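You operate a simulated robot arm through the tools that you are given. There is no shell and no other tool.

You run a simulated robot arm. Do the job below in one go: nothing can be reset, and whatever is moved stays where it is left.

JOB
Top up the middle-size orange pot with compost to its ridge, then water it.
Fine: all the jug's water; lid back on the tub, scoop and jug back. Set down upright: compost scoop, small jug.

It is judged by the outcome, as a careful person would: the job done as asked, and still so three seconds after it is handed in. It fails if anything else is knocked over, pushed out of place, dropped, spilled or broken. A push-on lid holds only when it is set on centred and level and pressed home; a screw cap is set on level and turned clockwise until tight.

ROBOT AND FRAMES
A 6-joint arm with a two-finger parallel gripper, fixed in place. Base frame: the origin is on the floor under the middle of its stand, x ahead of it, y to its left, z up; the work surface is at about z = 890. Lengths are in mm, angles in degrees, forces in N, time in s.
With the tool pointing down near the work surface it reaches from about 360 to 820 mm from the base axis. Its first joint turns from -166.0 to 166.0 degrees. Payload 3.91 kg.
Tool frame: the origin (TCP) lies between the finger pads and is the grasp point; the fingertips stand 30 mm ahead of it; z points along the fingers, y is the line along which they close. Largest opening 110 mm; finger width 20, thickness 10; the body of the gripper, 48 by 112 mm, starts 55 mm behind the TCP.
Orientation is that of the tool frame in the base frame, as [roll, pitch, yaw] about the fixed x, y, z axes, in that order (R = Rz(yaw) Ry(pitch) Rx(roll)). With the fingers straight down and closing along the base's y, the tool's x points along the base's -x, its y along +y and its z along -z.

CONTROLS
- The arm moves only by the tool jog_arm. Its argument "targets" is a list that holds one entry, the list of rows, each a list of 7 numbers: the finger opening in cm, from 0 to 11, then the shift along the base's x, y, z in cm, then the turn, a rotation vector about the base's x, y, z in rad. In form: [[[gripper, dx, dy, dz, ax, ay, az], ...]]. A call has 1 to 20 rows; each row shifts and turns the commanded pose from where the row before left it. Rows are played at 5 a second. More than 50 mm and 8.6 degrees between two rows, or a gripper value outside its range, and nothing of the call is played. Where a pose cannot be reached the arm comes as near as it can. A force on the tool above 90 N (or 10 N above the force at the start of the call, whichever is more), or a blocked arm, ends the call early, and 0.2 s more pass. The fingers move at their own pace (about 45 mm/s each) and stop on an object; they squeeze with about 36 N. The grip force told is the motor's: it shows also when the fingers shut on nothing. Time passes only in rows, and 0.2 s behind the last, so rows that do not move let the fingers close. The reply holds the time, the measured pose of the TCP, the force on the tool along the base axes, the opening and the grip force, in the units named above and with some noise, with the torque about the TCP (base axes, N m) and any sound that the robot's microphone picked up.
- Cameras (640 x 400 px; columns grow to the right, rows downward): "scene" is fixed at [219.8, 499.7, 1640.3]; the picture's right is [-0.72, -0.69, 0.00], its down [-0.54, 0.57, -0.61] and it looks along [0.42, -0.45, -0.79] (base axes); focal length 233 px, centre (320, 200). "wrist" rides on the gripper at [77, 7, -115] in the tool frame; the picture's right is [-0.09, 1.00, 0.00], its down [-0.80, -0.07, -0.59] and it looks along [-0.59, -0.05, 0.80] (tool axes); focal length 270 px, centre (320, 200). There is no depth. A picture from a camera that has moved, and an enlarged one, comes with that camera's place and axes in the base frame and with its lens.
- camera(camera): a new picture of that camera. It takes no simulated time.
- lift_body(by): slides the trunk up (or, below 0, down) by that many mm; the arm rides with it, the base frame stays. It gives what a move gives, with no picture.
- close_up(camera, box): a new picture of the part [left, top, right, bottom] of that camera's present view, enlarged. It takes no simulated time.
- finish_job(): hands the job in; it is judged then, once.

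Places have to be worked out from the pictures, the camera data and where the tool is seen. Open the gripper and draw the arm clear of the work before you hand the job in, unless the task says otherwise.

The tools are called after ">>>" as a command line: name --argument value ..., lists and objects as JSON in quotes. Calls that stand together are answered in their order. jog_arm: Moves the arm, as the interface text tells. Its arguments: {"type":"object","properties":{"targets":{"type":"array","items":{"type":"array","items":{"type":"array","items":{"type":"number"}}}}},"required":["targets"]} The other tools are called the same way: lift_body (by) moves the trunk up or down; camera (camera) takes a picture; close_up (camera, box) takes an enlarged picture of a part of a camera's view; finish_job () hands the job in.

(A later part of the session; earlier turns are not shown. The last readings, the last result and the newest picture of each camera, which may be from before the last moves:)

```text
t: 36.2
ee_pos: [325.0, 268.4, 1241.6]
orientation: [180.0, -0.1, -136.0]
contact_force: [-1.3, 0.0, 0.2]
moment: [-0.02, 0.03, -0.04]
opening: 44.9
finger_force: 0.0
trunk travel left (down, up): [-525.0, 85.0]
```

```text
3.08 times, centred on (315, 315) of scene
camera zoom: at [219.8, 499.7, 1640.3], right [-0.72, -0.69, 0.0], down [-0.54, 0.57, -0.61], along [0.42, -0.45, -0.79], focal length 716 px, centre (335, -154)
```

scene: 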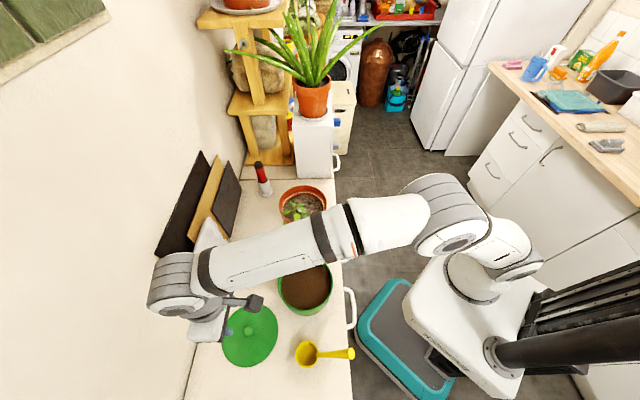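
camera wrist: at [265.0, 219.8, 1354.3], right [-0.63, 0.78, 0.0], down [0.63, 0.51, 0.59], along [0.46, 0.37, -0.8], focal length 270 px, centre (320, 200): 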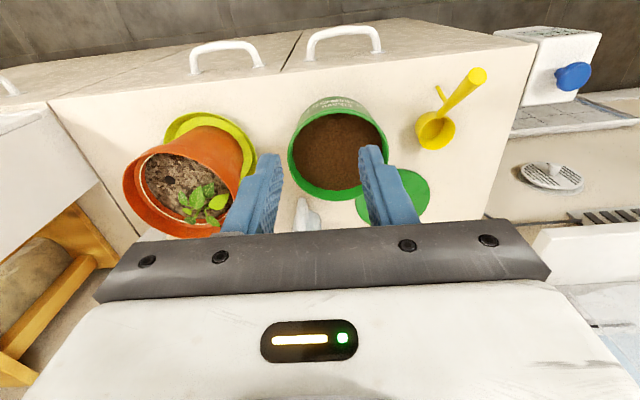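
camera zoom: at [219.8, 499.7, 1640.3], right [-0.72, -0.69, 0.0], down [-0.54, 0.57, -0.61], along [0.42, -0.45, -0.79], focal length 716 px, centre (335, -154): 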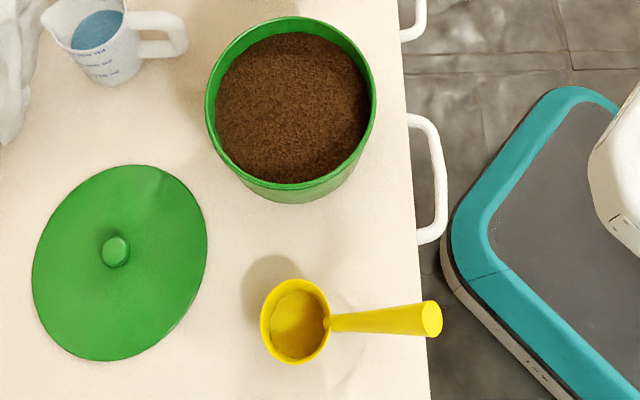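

The tub is well filled; the pot's compost sits roughly 8–9 mm below the pale ridge ring. Now I move over near the scoop for a closer look at its handle and prop leg.

>>> jog_arm --targets '[[[6, -2.34, 1.95, -1.5, 0, 0, 0], [6, -2.34, 1.95, -1.5, 0, 0, 0], [6, -2.34, 1.95, -1.5, 0, 0, 0], [6, -2.34, 1.95, -1.5, 0, 0, 0], [6, -2.34, 1.95, -1.5, 0, 0, 0], [6, -2.34, 1.95, -1.5, 0, 0, 0], [6, 0, 0, 0, 0, 0, 0]]]'

>>> camera --camera "wrist"

>>> camera --camera "scene"

```text
t: 37.8
ee_pos: [184.5, 387.1, 1155.0]
orientation: [-180.0, -0.1, -136.0]
contact_force: [0.0, -0.1, 0.1]
moment: [-0.01, 0.0, -0.02]
opening: 60.2
finger_force: 0.1
trunk travel left (down, up): [-525.0, 85.0]
```

```text
taken
camera wrist: at [124.3, 338.6, 1268.3], right [-0.63, 0.78, 0.0], down [0.63, 0.51, 0.59], along [0.46, 0.37, -0.8], focal length 270 px, centre (320, 200)
```

wrist: 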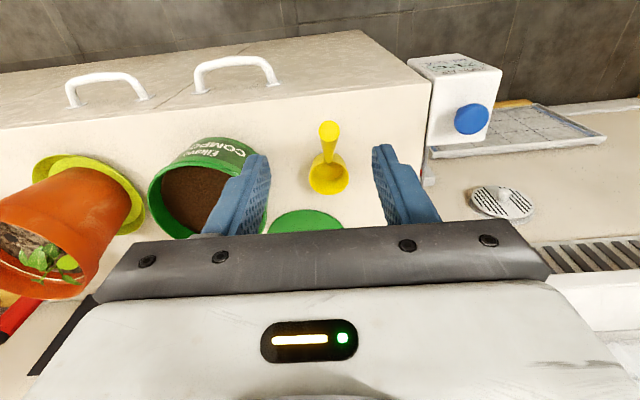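

```text
taken
```

scene: 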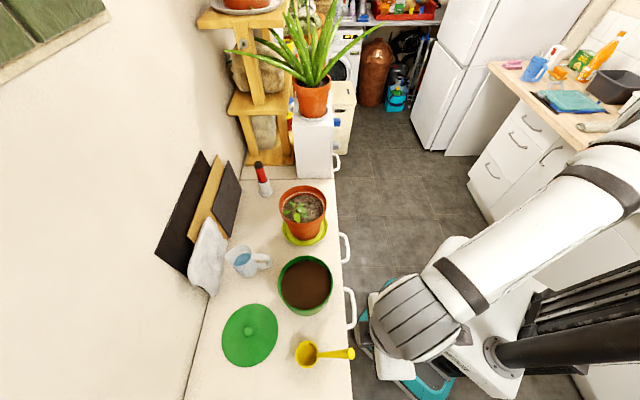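

>>> close_up --camera "wrist" --box '[270, 100, 390, 220]'

>>> close_up --camera "wrist" --box '[140, 120, 260, 220]'

>>> close_up --camera "scene" --box '[285, 330, 365, 380]'

```text
3.33 times, centred on (330, 160) of wrist
camera zoom: at [124.3, 338.6, 1268.3], right [-0.63, 0.78, 0.0], down [0.63, 0.51, 0.59], along [0.46, 0.37, -0.8], focal length 901 px, centre (287, 333)
```

zoom: 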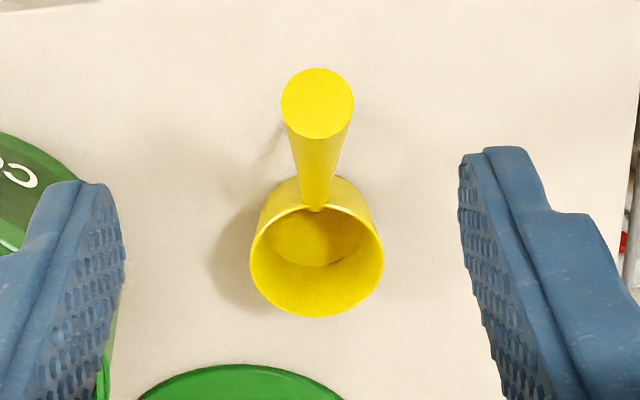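

```text
4.00 times, centred on (200, 170) of wrist
camera zoom: at [124.3, 338.6, 1268.3], right [-0.63, 0.78, 0.0], down [0.63, 0.51, 0.59], along [0.46, 0.37, -0.8], focal length 1081 px, centre (800, 320)
```

zoom: 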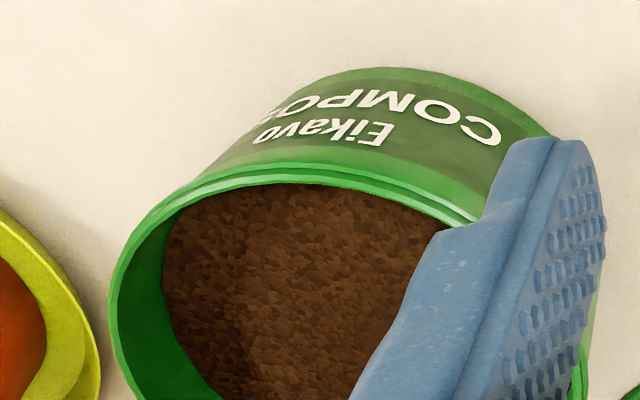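

```text
8.00 times, centred on (325, 355) of scene
camera zoom: at [219.8, 499.7, 1640.3], right [-0.72, -0.69, 0.0], down [-0.54, 0.57, -0.61], along [0.42, -0.45, -0.79], focal length 1862 px, centre (280, -1040)
```

zoom: 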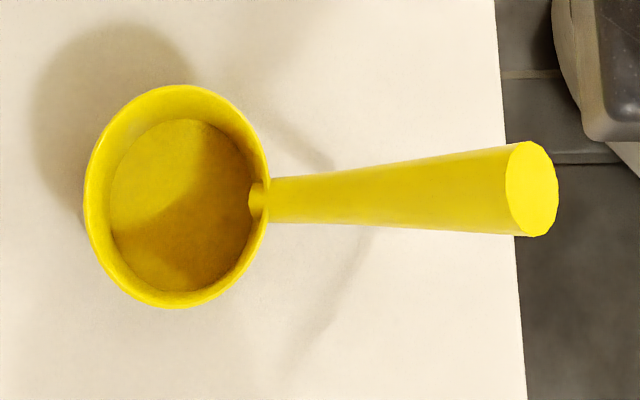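

Scoop geometry: bowl mouth centre near (279.5, 481, 926), 60 mm wide and 36 mm tall; handle rises at about 48° to its end at (201, 412, 1009). I'll grip the handle 30 mm from its end with the tool vertical, at about (216, 425, 986), turning the tool −2.7° to match; first I go above it.

>>> jog_arm --targets '[[[6, 0.8, 0.95, -1.3, 0, 0, -0.012], [6, 0.8, 0.95, -1.3, 0, 0, -0.012], [6, 0.8, 0.95, -1.3, 0, 0, -0.012], [6, 0.75, 0.96, -1.3, 0, 0, -0.011], [6, 0, 0, 0, 0, 0, 0]]]'

>>> camera --camera "wrist"

>>> camera --camera "scene"

```text
t: 39.0
ee_pos: [216.9, 426.1, 1100.2]
orientation: [180.0, -0.1, -138.7]
contact_force: [0.0, 0.8, -0.4]
moment: [0.01, -0.01, 0.0]
opening: 60.0
finger_force: 0.0
trunk travel left (down, up): [-525.0, 85.0]
```

```text
taken
camera wrist: at [153.5, 379.6, 1213.9], right [-0.59, 0.81, 0.0], down [0.65, 0.48, 0.59], along [0.48, 0.35, -0.8], focal length 270 px, centre (320, 200)
```

wrist: 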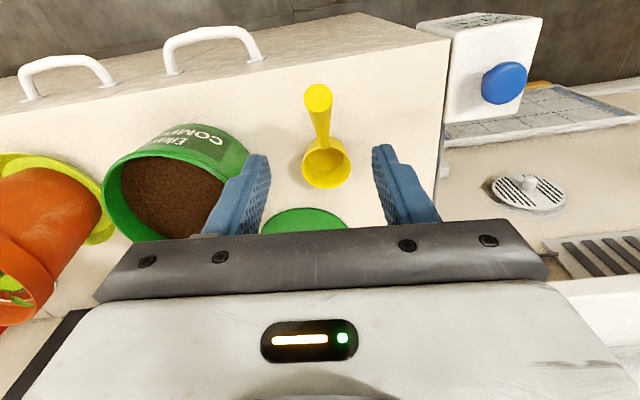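

```text
taken
```

scene: 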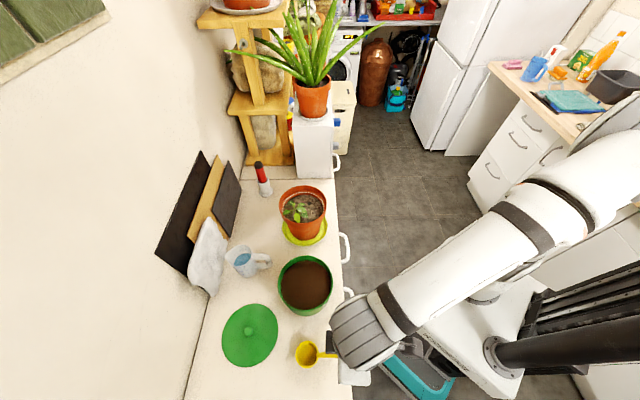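

The handle lies in the finger plane within about 1 mm. I descend to grip height.

>>> jog_arm --targets '[[[6, 0, 0, -2, 0, 0, 0], [6, 0, 0, -2, 0, 0, 0], [6, 0, 0, -2, 0, 0, 0], [6, 0, 0, -2, 0, 0, 0], [6, 0, 0, -2, 0, 0, 0], [6, 0, 0, -1.3, 0, 0, 0], [6, 0, 0, 0, 0, 0, 0]]]'

>>> camera --camera "wrist"

>>> close_up --camera "scene" --box '[280, 300, 400, 400]'

```text
t: 40.6
ee_pos: [213.6, 424.5, 987.9]
orientation: [180.0, 0.0, -138.6]
contact_force: [0.0, -0.1, -0.3]
moment: [0.0, -0.01, -0.01]
opening: 59.9
finger_force: 0.1
trunk travel left (down, up): [-525.0, 85.0]
```

```text
taken
camera wrist: at [152.2, 379.7, 1102.0], right [-0.59, 0.81, 0.0], down [0.65, 0.48, 0.59], along [0.48, 0.35, -0.8], focal length 270 px, centre (320, 200)
```

wrist: 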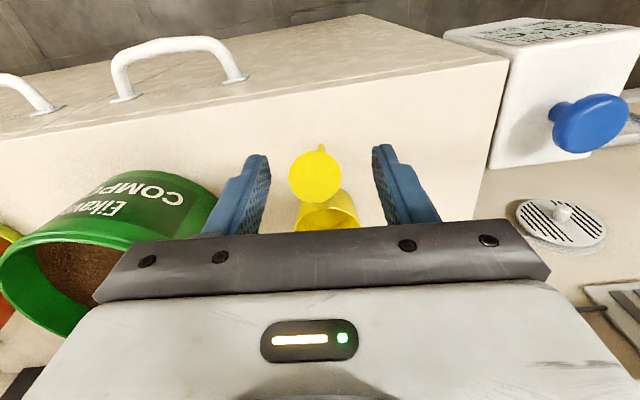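

```text
4.00 times, centred on (340, 350) of scene
camera zoom: at [219.8, 499.7, 1640.3], right [-0.72, -0.69, 0.0], down [-0.54, 0.57, -0.61], along [0.42, -0.45, -0.79], focal length 931 px, centre (240, -400)
```

zoom: 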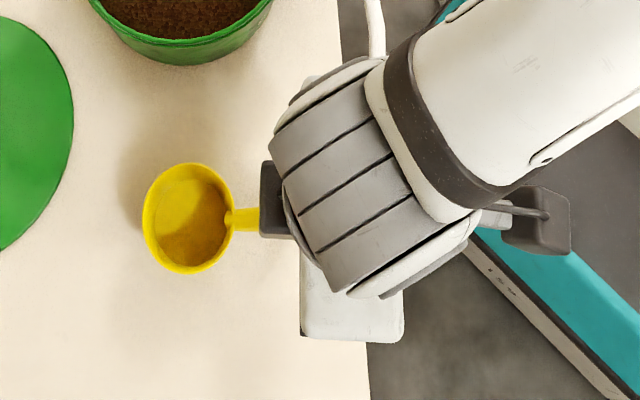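

The handle end is centred between the fingers. I close the fingers gradually.

>>> jog_arm --targets '[[[5, 0, 0, 0, 0, 0, 0], [4, 0, 0, 0, 0, 0, 0], [3.2, 0, 0, 0, 0, 0, 0], [2.6, 0, 0, 0, 0, 0, 0], [2.2, 0, 0, 0, 0, 0, 0], [1.8, 0, 0, 0, 0, 0, 0], [1.0, 0, 0, 0, 0, 0, 0], [0, 0, 0, 0, 0, 0, 0], [0, 0, 0, 0, 0, 0, 0]]]'

>>> camera --camera "wrist"

>>> close_up --camera "scene" --box '[285, 330, 365, 380]'

```text
t: 42.6
ee_pos: [214.9, 426.2, 989.6]
orientation: [-180.0, -0.1, -138.7]
contact_force: [0.2, -1.1, 0.1]
moment: [-0.03, -0.11, -0.07]
opening: 22.1
finger_force: 35.8
trunk travel left (down, up): [-525.0, 85.0]
```

```text
taken
camera wrist: at [152.2, 379.7, 1102.2], right [-0.59, 0.81, 0.0], down [0.65, 0.48, 0.59], along [0.48, 0.35, -0.8], focal length 270 px, centre (320, 200)
```

wrist: 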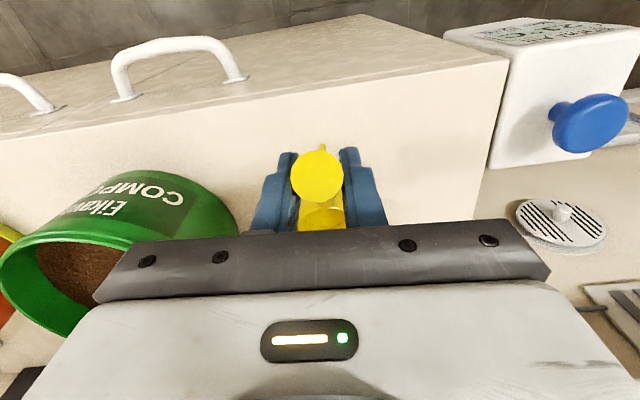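

```text
8.00 times, centred on (325, 355) of scene
camera zoom: at [219.8, 499.7, 1640.3], right [-0.72, -0.69, 0.0], down [-0.54, 0.57, -0.61], along [0.42, -0.45, -0.79], focal length 1862 px, centre (280, -1040)
```

zoom: 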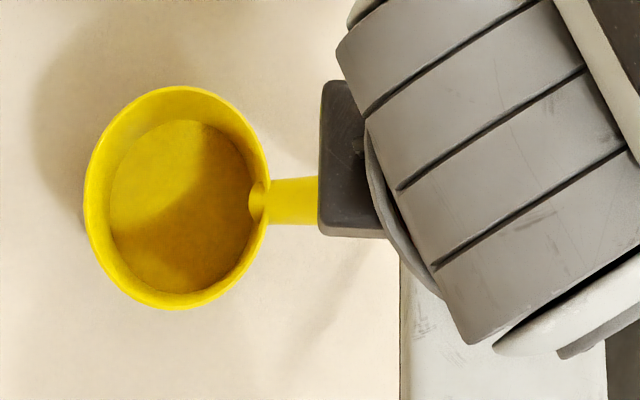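

Scoop gripped (22 mm, 36 N) and it has not shifted. I call this pose G0 and lift gently 30 mm to see whether the scoop holds its attitude.

>>> jog_arm --targets '[[[0, 0, 0, 0.2, 0, 0, 0], [0, 0, 0, 0.4, 0, 0, 0], [0, 0, 0, 0.6, 0, 0, 0], [0, 0, 0, 0.8, 0, 0, 0], [0, 0, 0, 0.6, 0, 0, 0], [0, 0, 0, 0.4, 0, 0, 0], [0, 0, 0, 0, 0, 0, 0]]]'

>>> camera --camera "wrist"

>>> close_up --camera "scene" --box '[285, 330, 365, 380]'

```text
t: 44.2
ee_pos: [215.6, 426.3, 1019.3]
orientation: [-180.0, 0.0, -138.6]
contact_force: [0.0, 0.1, -1.0]
moment: [-0.01, 0.07, 0.01]
opening: 22.2
finger_force: 36.1
trunk travel left (down, up): [-525.0, 85.0]
```

```text
taken
camera wrist: at [153.8, 380.4, 1131.9], right [-0.59, 0.81, 0.0], down [0.65, 0.48, 0.59], along [0.48, 0.35, -0.8], focal length 270 px, centre (320, 200)
```

wrist: 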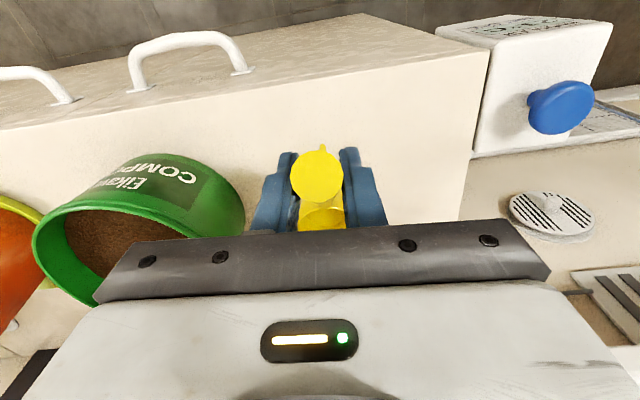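

```text
8.00 times, centred on (325, 355) of scene
camera zoom: at [219.8, 499.7, 1640.3], right [-0.72, -0.69, 0.0], down [-0.54, 0.57, -0.61], along [0.42, -0.45, -0.79], focal length 1862 px, centre (280, -1040)
```

zoom: 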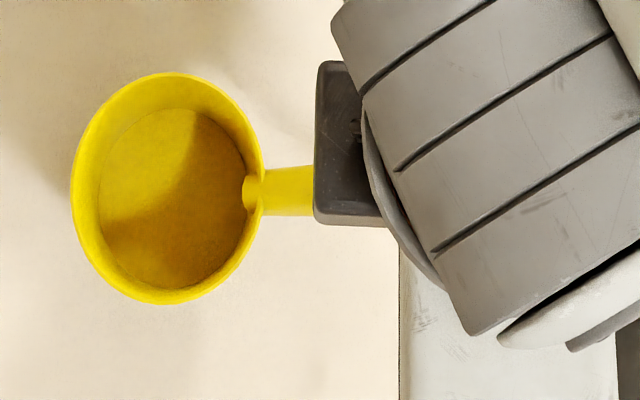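

The scoop holds level (about 1 N). I take a detailed look at the tub from the scene camera to estimate the compost depth below its rim.

>>> close_up --camera "scene" --box '[270, 245, 342, 325]'

>>> close_up --camera "wrist" --box '[0, 130, 260, 320]'

```text
5.00 times, centred on (306, 285) of scene
camera zoom: at [219.8, 499.7, 1640.3], right [-0.72, -0.69, 0.0], down [-0.54, 0.57, -0.61], along [0.42, -0.45, -0.79], focal length 1164 px, centre (390, -225)
```

zoom: 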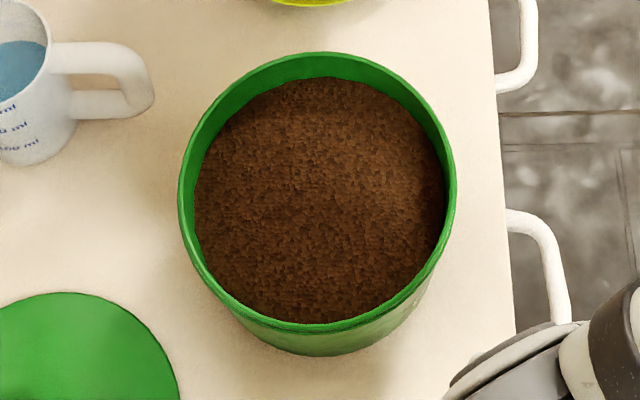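

```text
2.11 times, centred on (130, 225) of wrist
camera zoom: at [153.8, 380.4, 1131.9], right [-0.59, 0.81, 0.0], down [0.65, 0.48, 0.59], along [0.48, 0.35, -0.8], focal length 569 px, centre (720, 147)
```

zoom: 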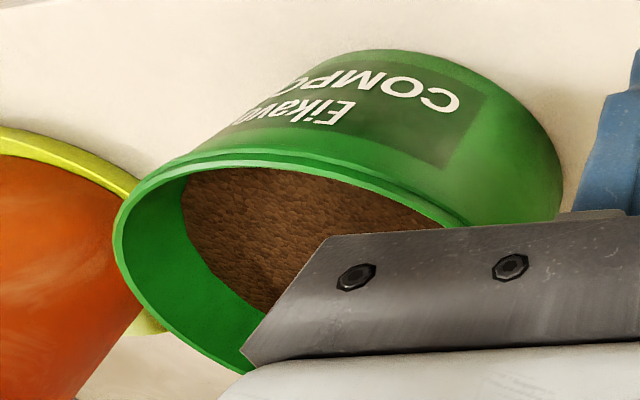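

Compost surface in the tub is about z ≈ 958, rim ≈ 988, inner radius ≈ 74 mm, centre (401.5, 366.5). I raise the scoop and carry it so the bowl is over the tub, slightly beyond centre, leaving room for the fingers inside the rim.

>>> jog_arm --targets '[[[0, 0, 0, 1, 0, 0, 0], [0, 0, 0, 2, 0, 0, 0], [0, 0, 0, 2.5, 0, 0, 0], [0, 0, 0, 2.5, 0, 0, 0], [0, 0, 0, 2, 0, 0, 0], [0, 0, 0, 1.1, 0, 0, 0], [0, 0.9, -0.57, 0, 0, 0, 0], [0, 1.8, -1.15, 0, 0, 0, 0], [0, 2, -1.28, 0, 0, 0, 0], [0, 2, -1.28, 0, 0, 0, 0], [0, 2, -1.28, 0, 0, 0, 0], [0, 2, -1.28, 0, 0, 0, 0], [0, 2, -1.28, 0, 0, 0, 0], [0, 1.3, -0.83, 0, 0, 0, 0], [0, 0.7, -0.45, 0, 0, 0, 0], [0, 0, 0, 0, 0, 0, 0]]]'

>>> camera --camera "wrist"

>>> close_up --camera "scene" --box '[240, 220, 360, 320]'

```text
t: 47.6
ee_pos: [363.3, 330.3, 1129.9]
orientation: [-180.0, 0.0, -138.7]
contact_force: [-0.2, -0.6, -0.4]
moment: [-0.05, 0.06, 0.0]
opening: 22.1
finger_force: 35.9
trunk travel left (down, up): [-525.0, 85.0]
```

```text
taken
camera wrist: at [300.4, 284.5, 1243.2], right [-0.59, 0.81, 0.0], down [0.65, 0.48, 0.59], along [0.48, 0.35, -0.8], focal length 270 px, centre (320, 200)
```

wrist: 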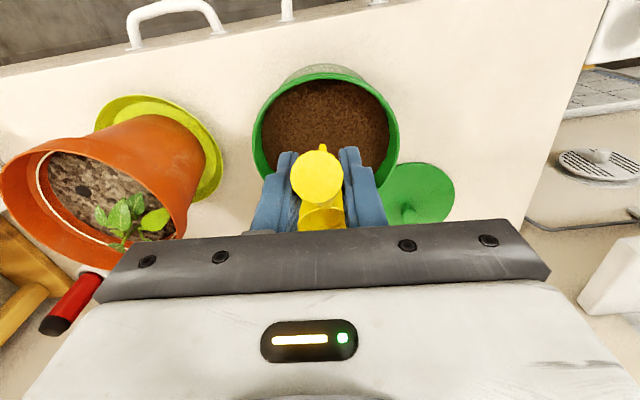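

```text
4.00 times, centred on (300, 270) of scene
camera zoom: at [219.8, 499.7, 1640.3], right [-0.72, -0.69, 0.0], down [-0.54, 0.57, -0.61], along [0.42, -0.45, -0.79], focal length 931 px, centre (400, -80)
```

zoom: 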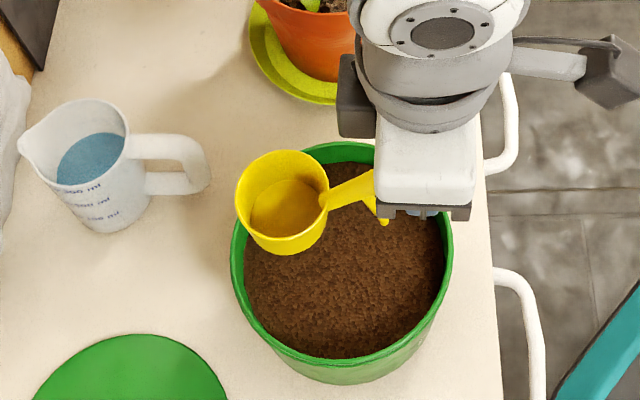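

The bowl is above the tub as computed. I lower it to just above the compost and then sink it slowly, watching forces.

>>> jog_arm --targets '[[[0, 0, 0, -1, 0, 0, 0], [0, 0, 0, -1.5, 0, 0, 0], [0, 0, 0, -1.5, 0, 0, 0], [0, 0, 0, -1.5, 0, 0, 0], [0, 0, 0, -1, 0, 0, 0], [0, 0, 0, 0, 0, 0, 0]]]'

>>> close_up --camera "scene" --box '[250, 240, 350, 325]'

```text
t: 49.0
ee_pos: [362.7, 333.0, 1064.7]
orientation: [180.0, 0.0, -138.7]
contact_force: [0.0, 0.9, -0.2]
moment: [-0.08, 0.05, -0.02]
opening: 22.2
finger_force: 35.6
trunk travel left (down, up): [-525.0, 85.0]
```

```text
4.71 times, centred on (300, 282) of scene
camera zoom: at [219.8, 499.7, 1640.3], right [-0.72, -0.69, 0.0], down [-0.54, 0.57, -0.61], along [0.42, -0.45, -0.79], focal length 1096 px, centre (414, -188)
```

zoom: 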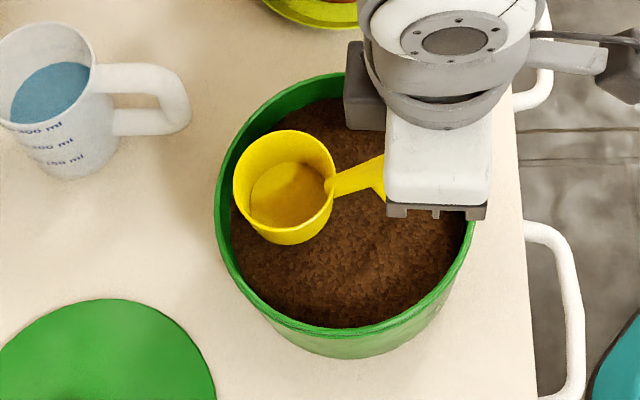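

The bowl is inside the rim with margin. I sink it slowly into the compost.

>>> jog_arm --targets '[[[0, 0, 0, -0.5, 0, 0, 0], [0, 0, 0, -0.5, 0, 0, 0], [0, 0, 0, -0.5, 0, 0, 0], [0, 0, 0, -0.4, 0, 0, 0], [0, 0, 0, -0.4, 0, 0, 0], [0, 0, 0, 0, 0, 0, 0]]]'

>>> close_up --camera "scene" --box '[250, 240, 350, 325]'

```text
t: 50.4
ee_pos: [363.1, 332.0, 1040.7]
orientation: [180.0, 0.0, -138.7]
contact_force: [0.0, 0.1, -1.8]
moment: [-0.03, 0.09, -0.01]
opening: 22.2
finger_force: 36.5
trunk travel left (down, up): [-525.0, 85.0]
```

```text
4.71 times, centred on (300, 282) of scene
camera zoom: at [219.8, 499.7, 1640.3], right [-0.72, -0.69, 0.0], down [-0.54, 0.57, -0.61], along [0.42, -0.45, -0.79], focal length 1096 px, centre (414, -188)
```

zoom: 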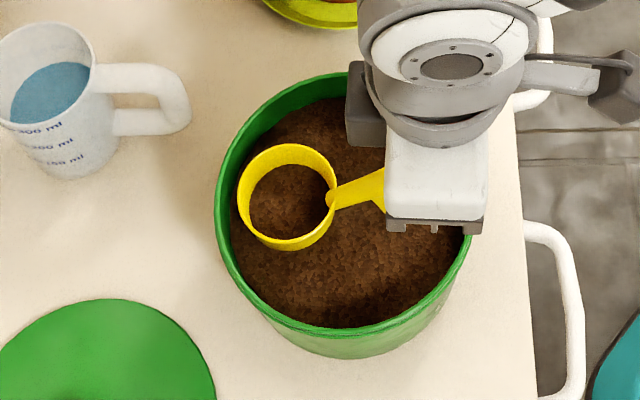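

The compost already shows inside the bowl and there's almost no resistance. I sink it 22 mm more so its mouth goes just under the surface.

>>> jog_arm --targets '[[[0, 0, 0, -0.5, 0, 0, 0], [0, 0, 0, -0.5, 0, 0, 0], [0, 0, 0, -0.4, 0, 0, 0], [0, 0, 0, -0.4, 0, 0, 0], [0, 0, 0, -0.3, 0, 0, 0], [0, 0, 0, 0, 0, 0, 0]]]'

>>> close_up --camera "scene" --box '[250, 240, 350, 325]'

```text
t: 51.8
ee_pos: [363.7, 332.9, 1020.7]
orientation: [-179.9, 0.0, -138.8]
contact_force: [0.2, 0.4, -0.8]
moment: [-0.04, 0.09, -0.03]
opening: 22.3
finger_force: 36.3
trunk travel left (down, up): [-525.0, 85.0]
```

```text
4.71 times, centred on (300, 282) of scene
camera zoom: at [219.8, 499.7, 1640.3], right [-0.72, -0.69, 0.0], down [-0.54, 0.57, -0.61], along [0.42, -0.45, -0.79], focal length 1096 px, centre (414, -188)
```

zoom: 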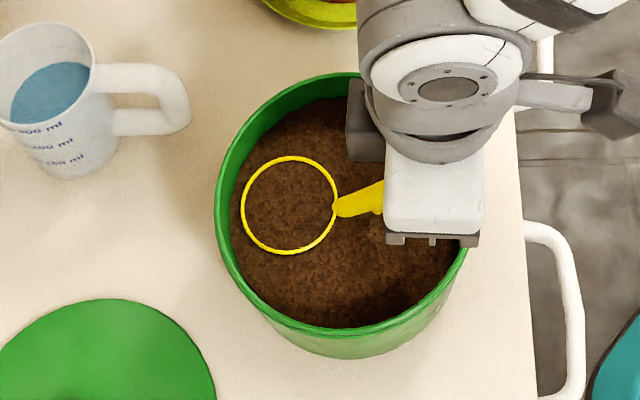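

The bowl's rim is just level with the surface. I go 7 mm deeper to submerge it, then raise slowly.

>>> jog_arm --targets '[[[0, 0, 0, -0.4, 0, 0, 0], [0, 0, 0, -0.4, 0, 0, 0], [0, 0, 0, 0, 0, 0, 0], [0, 0, 0, 0, 0, 0, 0]]]'

>>> close_up --camera "scene" --box '[250, 240, 350, 325]'

```text
t: 52.8
ee_pos: [363.5, 332.7, 1012.8]
orientation: [180.0, 0.0, -138.7]
contact_force: [0.3, 0.5, -0.5]
moment: [-0.06, 0.05, -0.02]
opening: 22.2
finger_force: 35.4
trunk travel left (down, up): [-525.0, 85.0]
```

```text
4.71 times, centred on (300, 282) of scene
camera zoom: at [219.8, 499.7, 1640.3], right [-0.72, -0.69, 0.0], down [-0.54, 0.57, -0.61], along [0.42, -0.45, -0.79], focal length 1096 px, centre (414, -188)
```

zoom: 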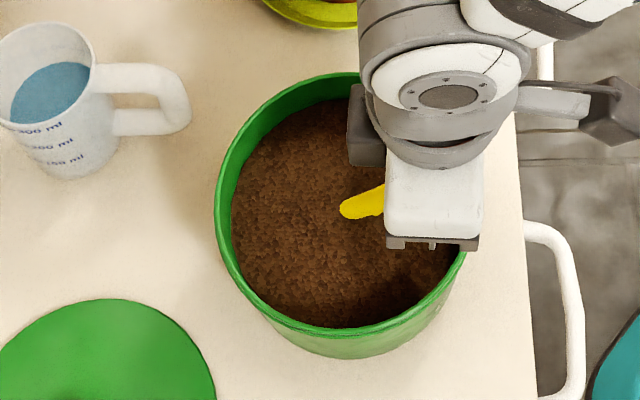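

The bowl is fully submerged with no contact force. Now I raise it slowly and level, and check the load.

>>> jog_arm --targets '[[[0, 0, 0, 0.3, 0, 0, 0], [0, 0, 0, 0.5, 0, 0, 0], [0, 0, 0, 0.6, 0, 0, 0], [0, 0, 0, 0.7, 0, 0, 0], [0, 0, 0, 0.8, 0, 0, 0], [0, 0, 0, 0.9, 0, 0, 0], [0, 0, 0, 0.9, 0, 0, 0], [0, 0, 0, 0.8, 0, 0, 0], [0, 0, 0, 0.7, 0, 0, 0], [0, 0, 0, 0.5, 0, 0, 0], [0, 0, 0, 0.3, 0, 0, 0], [0, 0, 0, 0, 0, 0, 0]]]'

>>> close_up --camera "scene" --box '[250, 230, 350, 325]'

```text
t: 55.4
ee_pos: [363.5, 333.0, 1082.5]
orientation: [-180.0, 0.0, -138.7]
contact_force: [0.3, 0.7, -0.9]
moment: [-0.04, 0.07, 0.02]
opening: 22.4
finger_force: 35.9
trunk travel left (down, up): [-525.0, 85.0]
```

```text
4.21 times, centred on (300, 278) of scene
camera zoom: at [219.8, 499.7, 1640.3], right [-0.72, -0.69, 0.0], down [-0.54, 0.57, -0.61], along [0.42, -0.45, -0.79], focal length 980 px, centre (404, -126)
```

zoom: 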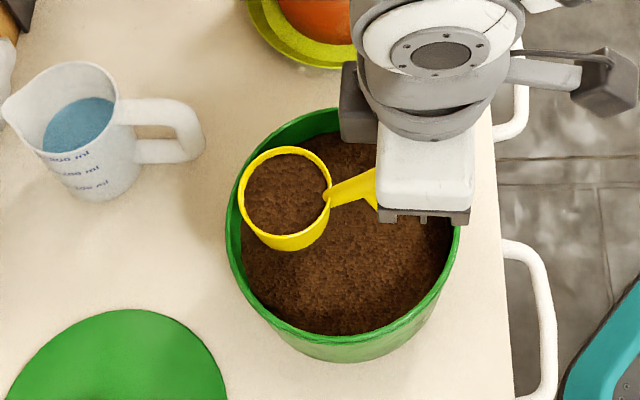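

The scoop came up full and level. I raise it to clear the pot and plant, then carry it smoothly so the bowl is centred over the pot.

>>> jog_arm --targets '[[[0, 0, 0, 0.6, 0, 0, 0], [0, 0, 0, 1.2, 0, 0, 0], [0, 0, 0, 1.8, 0, 0, 0], [0, 0, 0, 2, 0, 0, 0], [0, 0, 0, 2, 0, 0, 0], [0, 0, 0, 2, 0, 0, 0], [0, 0, 0, 1.8, 0, 0, 0], [0, 0, 0, 1.2, 0, 0, 0], [0, 0, 0, 0.6, 0, 0, 0], [0, 0.53, -0.7, 0, 0, 0, 0], [0, 0.92, -1.22, 0, 0, 0, 0], [0, 1.32, -1.75, 0, 0, 0, 0], [0, 1.45, -1.92, 0, 0, 0, 0], [0, 1.59, -2.1, 0, 0, 0, 0], [0, 1.59, -2.1, 0, 0, 0, 0], [0, 1.59, -2.1, 0, 0, 0, 0], [0, 1.45, -1.92, 0, 0, 0, 0], [0, 1.32, -1.75, 0, 0, 0, 0], [0, 0.92, -1.22, 0, 0, 0, 0], [0, 0.53, -0.7, 0, 0, 0, 0]]]'

>>> camera --camera "wrist"

>>> camera --camera "scene"

>>> close_up --camera "scene" --box '[250, 140, 360, 240]'

```text
t: 59.6
ee_pos: [496.4, 158.7, 1214.7]
orientation: [180.0, 0.0, -138.6]
contact_force: [0.0, 0.8, -1.9]
moment: [-0.04, 0.05, 0.0]
opening: 22.2
finger_force: 36.1
trunk travel left (down, up): [-525.0, 85.0]
```

```text
taken
camera wrist: at [433.8, 112.7, 1327.1], right [-0.59, 0.81, 0.0], down [0.65, 0.48, 0.59], along [0.48, 0.35, -0.8], focal length 270 px, centre (320, 200)
```

wrist: 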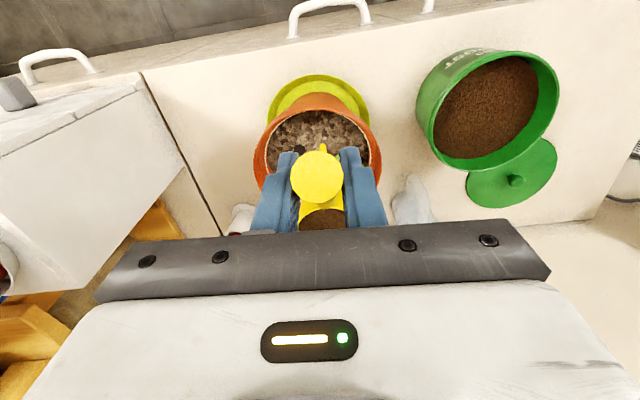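

```text
taken
```

scene: 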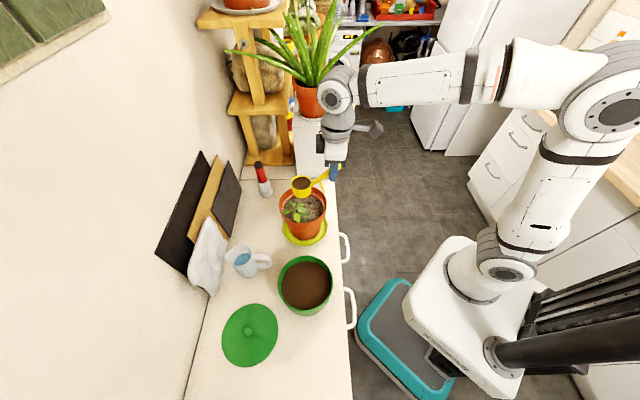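

```text
4.00 times, centred on (305, 190) of scene
camera zoom: at [219.8, 499.7, 1640.3], right [-0.72, -0.69, 0.0], down [-0.54, 0.57, -0.61], along [0.42, -0.45, -0.79], focal length 931 px, centre (380, 240)
```

zoom: 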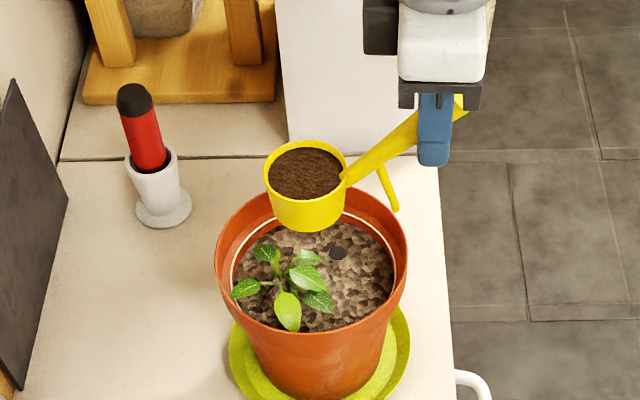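

The bowl is over the pot. Before pouring, I check more exactly how the pot lies relative to the bowl with an enlarged wrist view.

>>> close_up --camera "wrist" --box '[230, 60, 410, 240]'

>>> close_up --camera "scene" --box '[270, 165, 340, 245]'

```text
2.22 times, centred on (320, 150) of wrist
camera zoom: at [433.8, 112.7, 1327.1], right [-0.59, 0.81, 0.0], down [0.65, 0.48, 0.59], along [0.48, 0.35, -0.8], focal length 601 px, centre (320, 311)
```

zoom: 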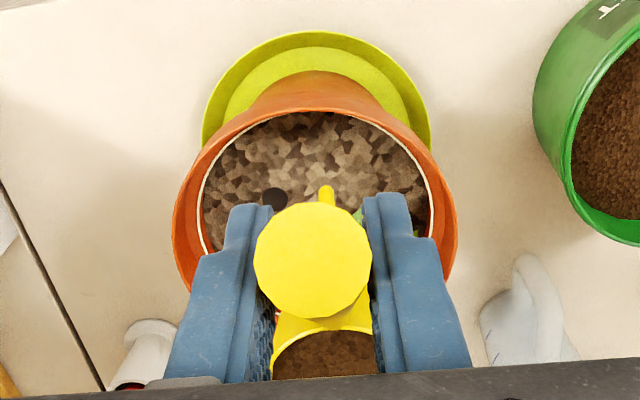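

```text
5.00 times, centred on (305, 205) of scene
camera zoom: at [219.8, 499.7, 1640.3], right [-0.72, -0.69, 0.0], down [-0.54, 0.57, -0.61], along [0.42, -0.45, -0.79], focal length 1164 px, centre (395, 175)
```

zoom: 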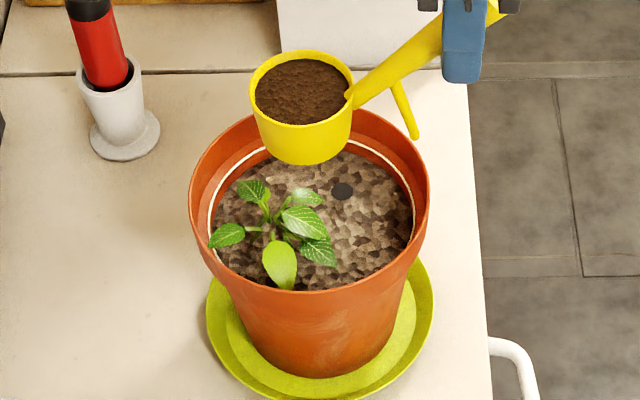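

Combining both views, the pot centre is about (566, 209) with its rim near z = 1047. I shift the bowl 12 mm to suit, lower it a bit, and begin rolling it about the handle's direction in small steps, keeping the bowl mouth fixed over the pot; I check after the first 24°.

>>> jog_arm --targets '[[[0, 0.26, -0.3, -0.8, 0, 0, 0], [0, 0.26, -0.3, -0.9, 0, 0, 0], [0, 0.27, -0.3, -0.8, 0, 0, 0], [0, 0, 0, 0, 0, 0, 0], [0, -0.587, 0.665, -0.062, -0.105, -0.0926, 0], [0, -0.576, 0.653, -0.185, -0.105, -0.0926, 0], [0, -0.553, 0.627, -0.306, -0.105, -0.0926, 0], [0, 0, 0, 0, 0, 0, 0]]]'

>>> camera --camera "scene"

>>> close_up --camera "scene" --box '[250, 140, 360, 240]'

```text
t: 61.4
ee_pos: [486.9, 168.2, 1183.5]
orientation: [-155.9, 0.1, -138.6]
contact_force: [0.2, -0.2, -1.2]
moment: [-0.1, 0.09, 0.0]
opening: 21.7
finger_force: 36.0
trunk travel left (down, up): [-525.0, 85.0]
```

```text
taken
```

scene: 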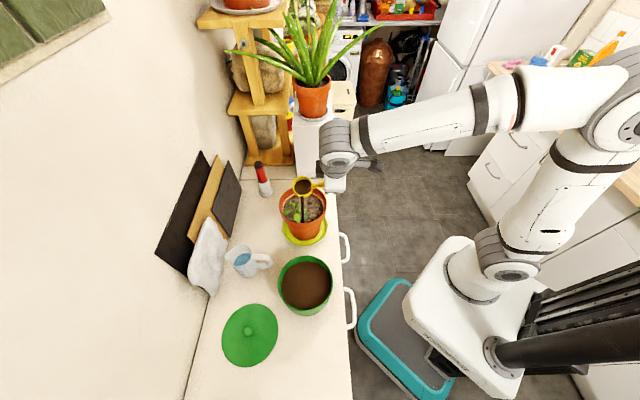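

```text
4.00 times, centred on (305, 190) of scene
camera zoom: at [219.8, 499.7, 1640.3], right [-0.72, -0.69, 0.0], down [-0.54, 0.57, -0.61], along [0.42, -0.45, -0.79], focal length 931 px, centre (380, 240)
```

zoom: 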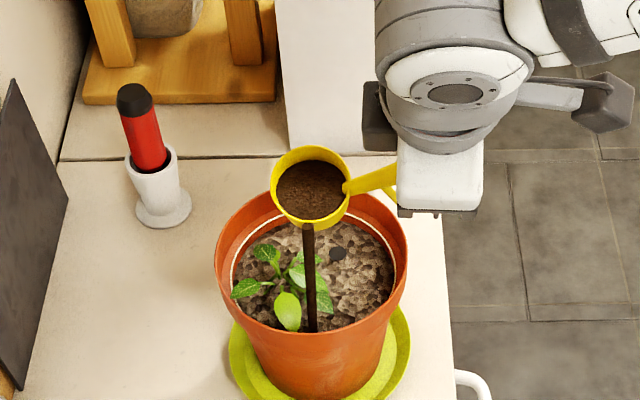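

Compost is already streaming at 24°. I look at exactly where the stream lands before going on.

>>> close_up --camera "scene" --box '[280, 175, 340, 235]'

>>> camera --camera "wrist"

```text
6.67 times, centred on (310, 205) of scene
camera zoom: at [219.8, 499.7, 1640.3], right [-0.72, -0.69, 0.0], down [-0.54, 0.57, -0.61], along [0.42, -0.45, -0.79], focal length 1552 px, centre (387, 167)
```

zoom: 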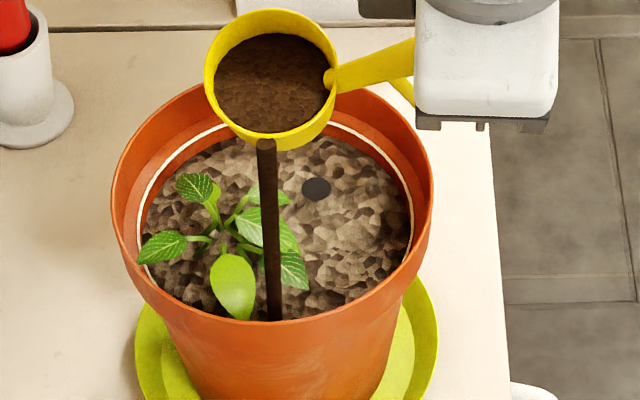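

```text
taken
camera wrist: at [392.6, 157.4, 1283.6], right [-0.53, 0.74, -0.41], down [0.48, 0.66, 0.57], along [0.69, 0.11, -0.71], focal length 270 px, centre (320, 200)
```

wrist: 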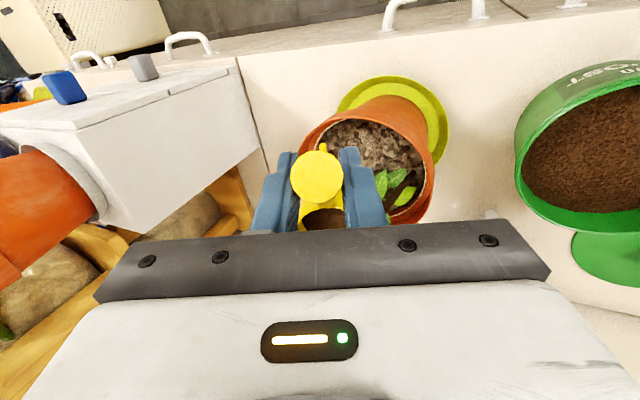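

>>> close_up --camera "wrist" --box '[290, 70, 460, 230]'

```text
2.50 times, centred on (375, 150) of wrist
camera zoom: at [392.6, 157.4, 1283.6], right [-0.53, 0.74, -0.41], down [0.48, 0.66, 0.57], along [0.69, 0.11, -0.71], focal length 676 px, centre (182, 325)
```

zoom: 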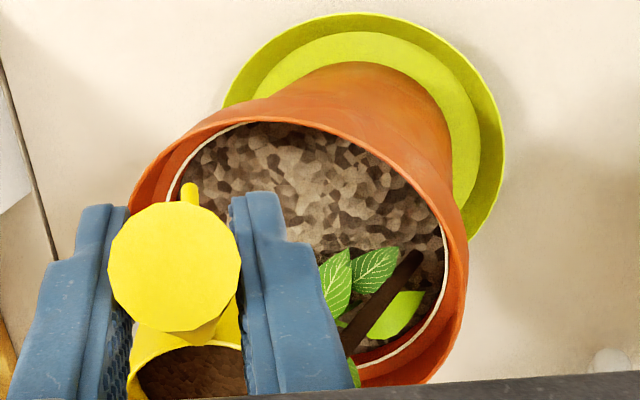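

The stream lands inside the pot but near its tub-side edge, carried about 30 mm sideways as it falls. I shift the bowl 28 mm the other way and hold this tilt to see how it flows.

>>> jog_arm --targets '[[[0, 1.85, -2.1, 0, 0, 0, 0], [0, 0, 0, 0, 0, 0, 0]]]'

>>> close_up --camera "scene" --box '[280, 175, 340, 235]'

>>> close_up --camera "wrist" --box '[290, 70, 460, 230]'

```text
t: 62.0
ee_pos: [506.0, 147.9, 1186.9]
orientation: [-155.9, 0.0, -138.8]
contact_force: [-0.7, 0.0, -0.4]
moment: [-0.04, 0.07, -0.02]
opening: 22.0
finger_force: 35.7
trunk travel left (down, up): [-525.0, 85.0]
```

```text
6.67 times, centred on (310, 205) of scene
camera zoom: at [219.8, 499.7, 1640.3], right [-0.72, -0.69, 0.0], down [-0.54, 0.57, -0.61], along [0.42, -0.45, -0.79], focal length 1552 px, centre (387, 167)
```

zoom: 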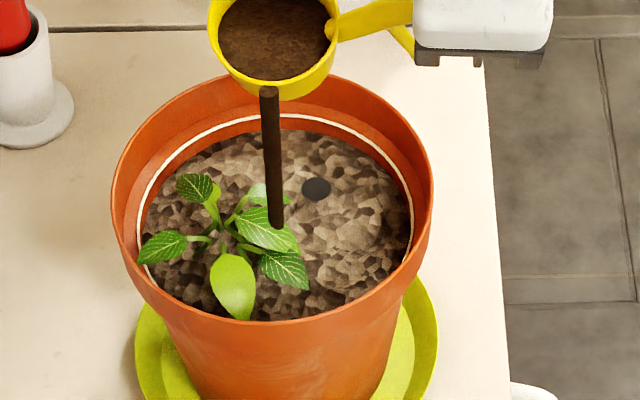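

```text
2.50 times, centred on (375, 150) of wrist
camera zoom: at [412.2, 136.8, 1286.1], right [-0.53, 0.74, -0.41], down [0.48, 0.66, 0.57], along [0.69, 0.11, -0.71], focal length 676 px, centre (182, 325)
```

zoom: 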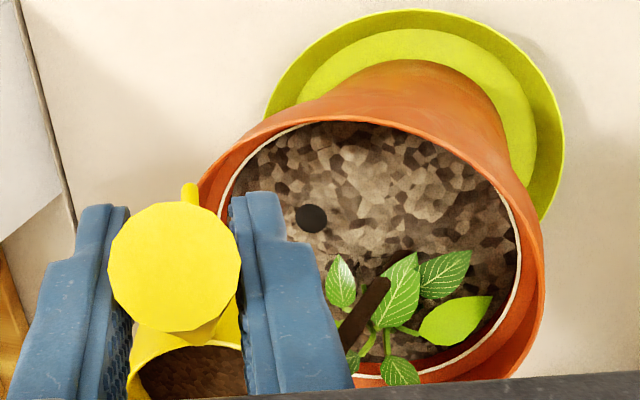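

Now the stream lands at the pot's centre, but by the seedling's leaves. I shift the bowl 25 mm toward the robot side so it falls on bare soil, and hold.

>>> jog_arm --targets '[[[0, -1.88, -1.65, 0, 0, 0, 0], [0, 0, 0, 0, 0, 0, 0], [0, 0, 0, 0, 0, 0, 0], [0, 0, 0, 0, 0, 0, 0]]]'

>>> close_up --camera "scene" --box '[280, 165, 340, 235]'

>>> close_up --camera "wrist" --box '[290, 70, 460, 230]'

```text
t: 63.0
ee_pos: [485.4, 131.2, 1185.5]
orientation: [-156.0, 0.0, -138.7]
contact_force: [-0.1, 0.3, -1.2]
moment: [-0.04, 0.07, -0.03]
opening: 22.0
finger_force: 36.4
trunk travel left (down, up): [-525.0, 85.0]
```

```text
5.71 times, centred on (310, 200) of scene
camera zoom: at [219.8, 499.7, 1640.3], right [-0.72, -0.69, 0.0], down [-0.54, 0.57, -0.61], along [0.42, -0.45, -0.79], focal length 1330 px, centre (377, 200)
```

zoom: 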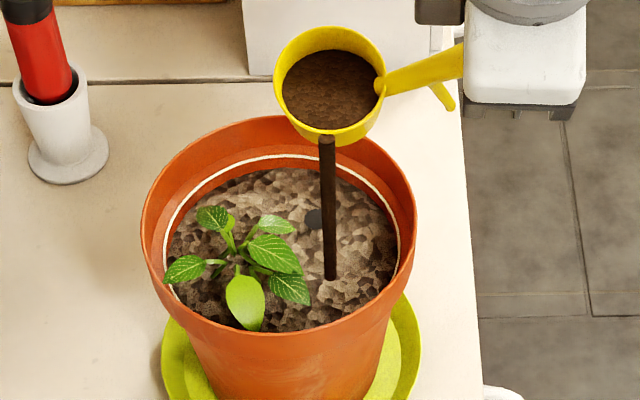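

```text
2.50 times, centred on (375, 150) of wrist
camera zoom: at [391.8, 120.3, 1285.9], right [-0.53, 0.74, -0.41], down [0.48, 0.66, 0.57], along [0.69, 0.11, -0.71], focal length 676 px, centre (182, 325)
```

zoom: 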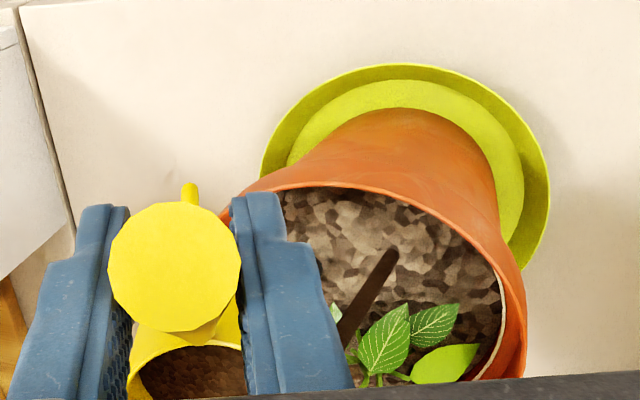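

The stream falls on bare soil well inside the pot. I hold here two seconds and see how the level and the bowl change.

>>> jog_arm --targets '[[[0, 0.3, -0.35, 0, 0, 0, 0], [0, 0.3, -0.35, 0, 0, 0, 0], [0, 0, 0, 0, 0, 0, 0], [0, 0, 0, 0, 0, 0, 0], [0, 0, 0, 0, 0, 0, 0], [0, 0, 0, 0, 0, 0, 0], [0, 0, 0, 0, 0, 0, 0], [0, 0, 0, 0, 0, 0, 0], [0, 0, 0, 0, 0, 0, 0]]]'

>>> close_up --camera "scene" --box '[280, 165, 340, 235]'

```text
t: 65.0
ee_pos: [491.4, 123.1, 1184.8]
orientation: [-155.9, 0.1, -138.7]
contact_force: [0.9, 0.4, -1.9]
moment: [-0.02, 0.08, 0.02]
opening: 21.9
finger_force: 35.8
trunk travel left (down, up): [-525.0, 85.0]
```

```text
5.71 times, centred on (310, 200) of scene
camera zoom: at [219.8, 499.7, 1640.3], right [-0.72, -0.69, 0.0], down [-0.54, 0.57, -0.61], along [0.42, -0.45, -0.79], focal length 1330 px, centre (377, 200)
```

zoom: 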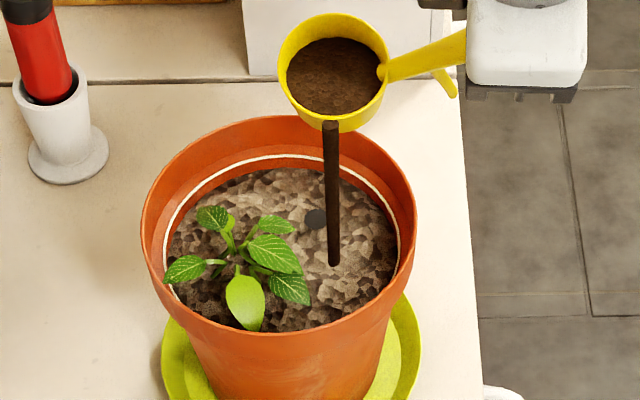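

It flows slowly at this angle. I tilt a further 16° (to about 40°), keeping the bowl mouth in place, and check.

>>> jog_arm --targets '[[[0, -0.518, 0.588, -0.418, -0.105, -0.0926, 0], [0, -0.475, 0.539, -0.525, -0.105, -0.0926, 0], [0, 0, 0, 0, 0, 0, 0], [0, 0, 0, 0, 0, 0, 0]]]'

>>> close_up --camera "scene" --box '[280, 165, 340, 235]'

```text
t: 66.0
ee_pos: [480.7, 133.7, 1174.1]
orientation: [-139.8, 0.1, -138.7]
contact_force: [0.1, -1.0, -0.4]
moment: [-0.03, 0.06, 0.0]
opening: 22.3
finger_force: 35.9
trunk travel left (down, up): [-525.0, 85.0]
```

```text
5.71 times, centred on (310, 200) of scene
camera zoom: at [219.8, 499.7, 1640.3], right [-0.72, -0.69, 0.0], down [-0.54, 0.57, -0.61], along [0.42, -0.45, -0.79], focal length 1330 px, centre (377, 200)
```

zoom: 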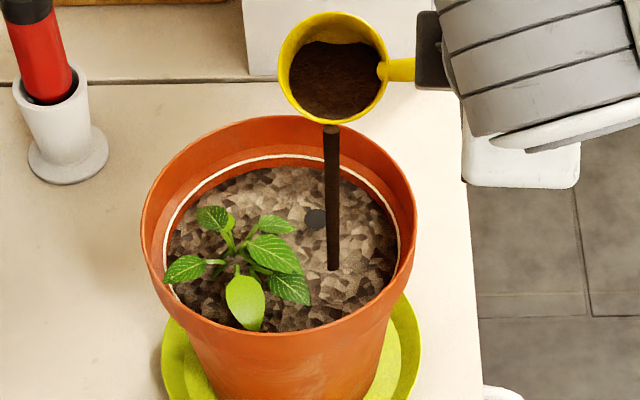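

The stream stays well inside. I continue tilting to about 72° in steps.

>>> jog_arm --targets '[[[0, -0.423, 0.479, -0.619, -0.105, -0.0926, 0], [0, 0, 0, 0, 0, 0, 0], [0, -0.361, 0.41, -0.702, -0.105, -0.0926, 0], [0, 0, 0, 0, 0, 0, 0]]]'

>>> close_up --camera "scene" --box '[280, 165, 340, 235]'

```text
t: 67.0
ee_pos: [474.2, 144.3, 1161.8]
orientation: [-123.6, 0.1, -138.6]
contact_force: [-0.7, -0.7, -0.5]
moment: [0.0, 0.08, 0.01]
opening: 22.1
finger_force: 35.8
trunk travel left (down, up): [-525.0, 85.0]
```

```text
5.71 times, centred on (310, 200) of scene
camera zoom: at [219.8, 499.7, 1640.3], right [-0.72, -0.69, 0.0], down [-0.54, 0.57, -0.61], along [0.42, -0.45, -0.79], focal length 1330 px, centre (377, 200)
```

zoom: 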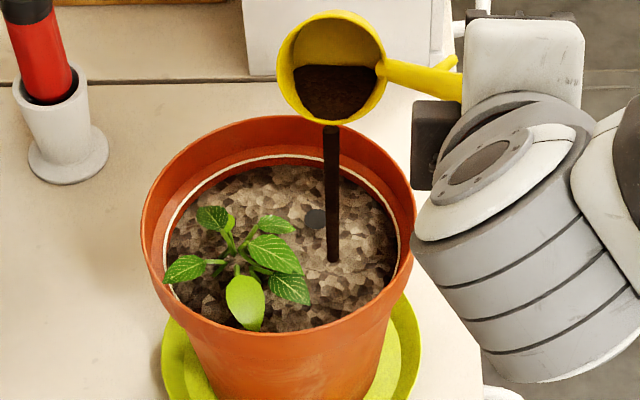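

Still good; the wrist remains clear of the pot. I continue the tilt in two more steps.

>>> jog_arm --targets '[[[0, -0.293, 0.332, -0.772, -0.105, -0.0926, 0], [0, 0, 0, 0, 0, 0, 0], [0, -0.218, 0.248, -0.826, -0.105, -0.0926, 0], [0, 0, 0, 0, 0, 0, 0], [0, 0, 0, 0, 0, 0, 0]]]'

>>> close_up --camera "scene" --box '[270, 165, 360, 255]'

>>> camera --camera "scene"

```text
t: 68.2
ee_pos: [468.5, 148.9, 1146.0]
orientation: [-107.7, 0.1, -138.6]
contact_force: [0.4, 0.0, -0.5]
moment: [0.0, 0.09, 0.02]
opening: 22.1
finger_force: 35.4
trunk travel left (down, up): [-525.0, 85.0]
```

```text
4.44 times, centred on (315, 210) of scene
camera zoom: at [219.8, 499.7, 1640.3], right [-0.72, -0.69, 0.0], down [-0.54, 0.57, -0.61], along [0.42, -0.45, -0.79], focal length 1035 px, centre (342, 156)
```

zoom: 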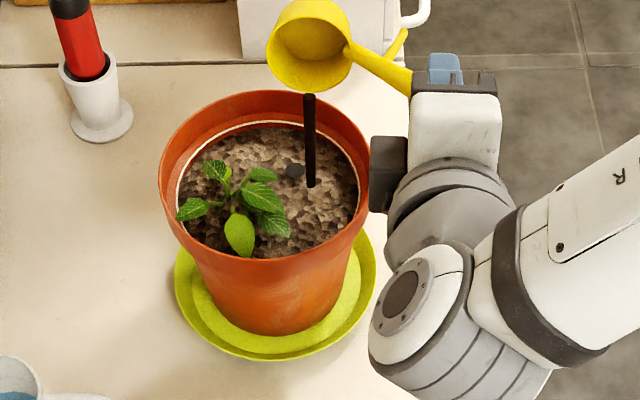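

```text
taken
```

scene: 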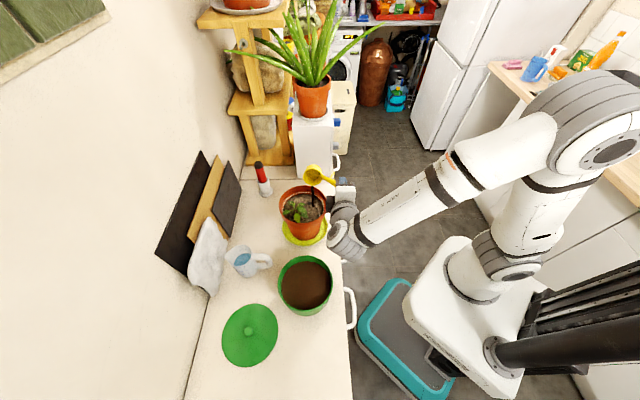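

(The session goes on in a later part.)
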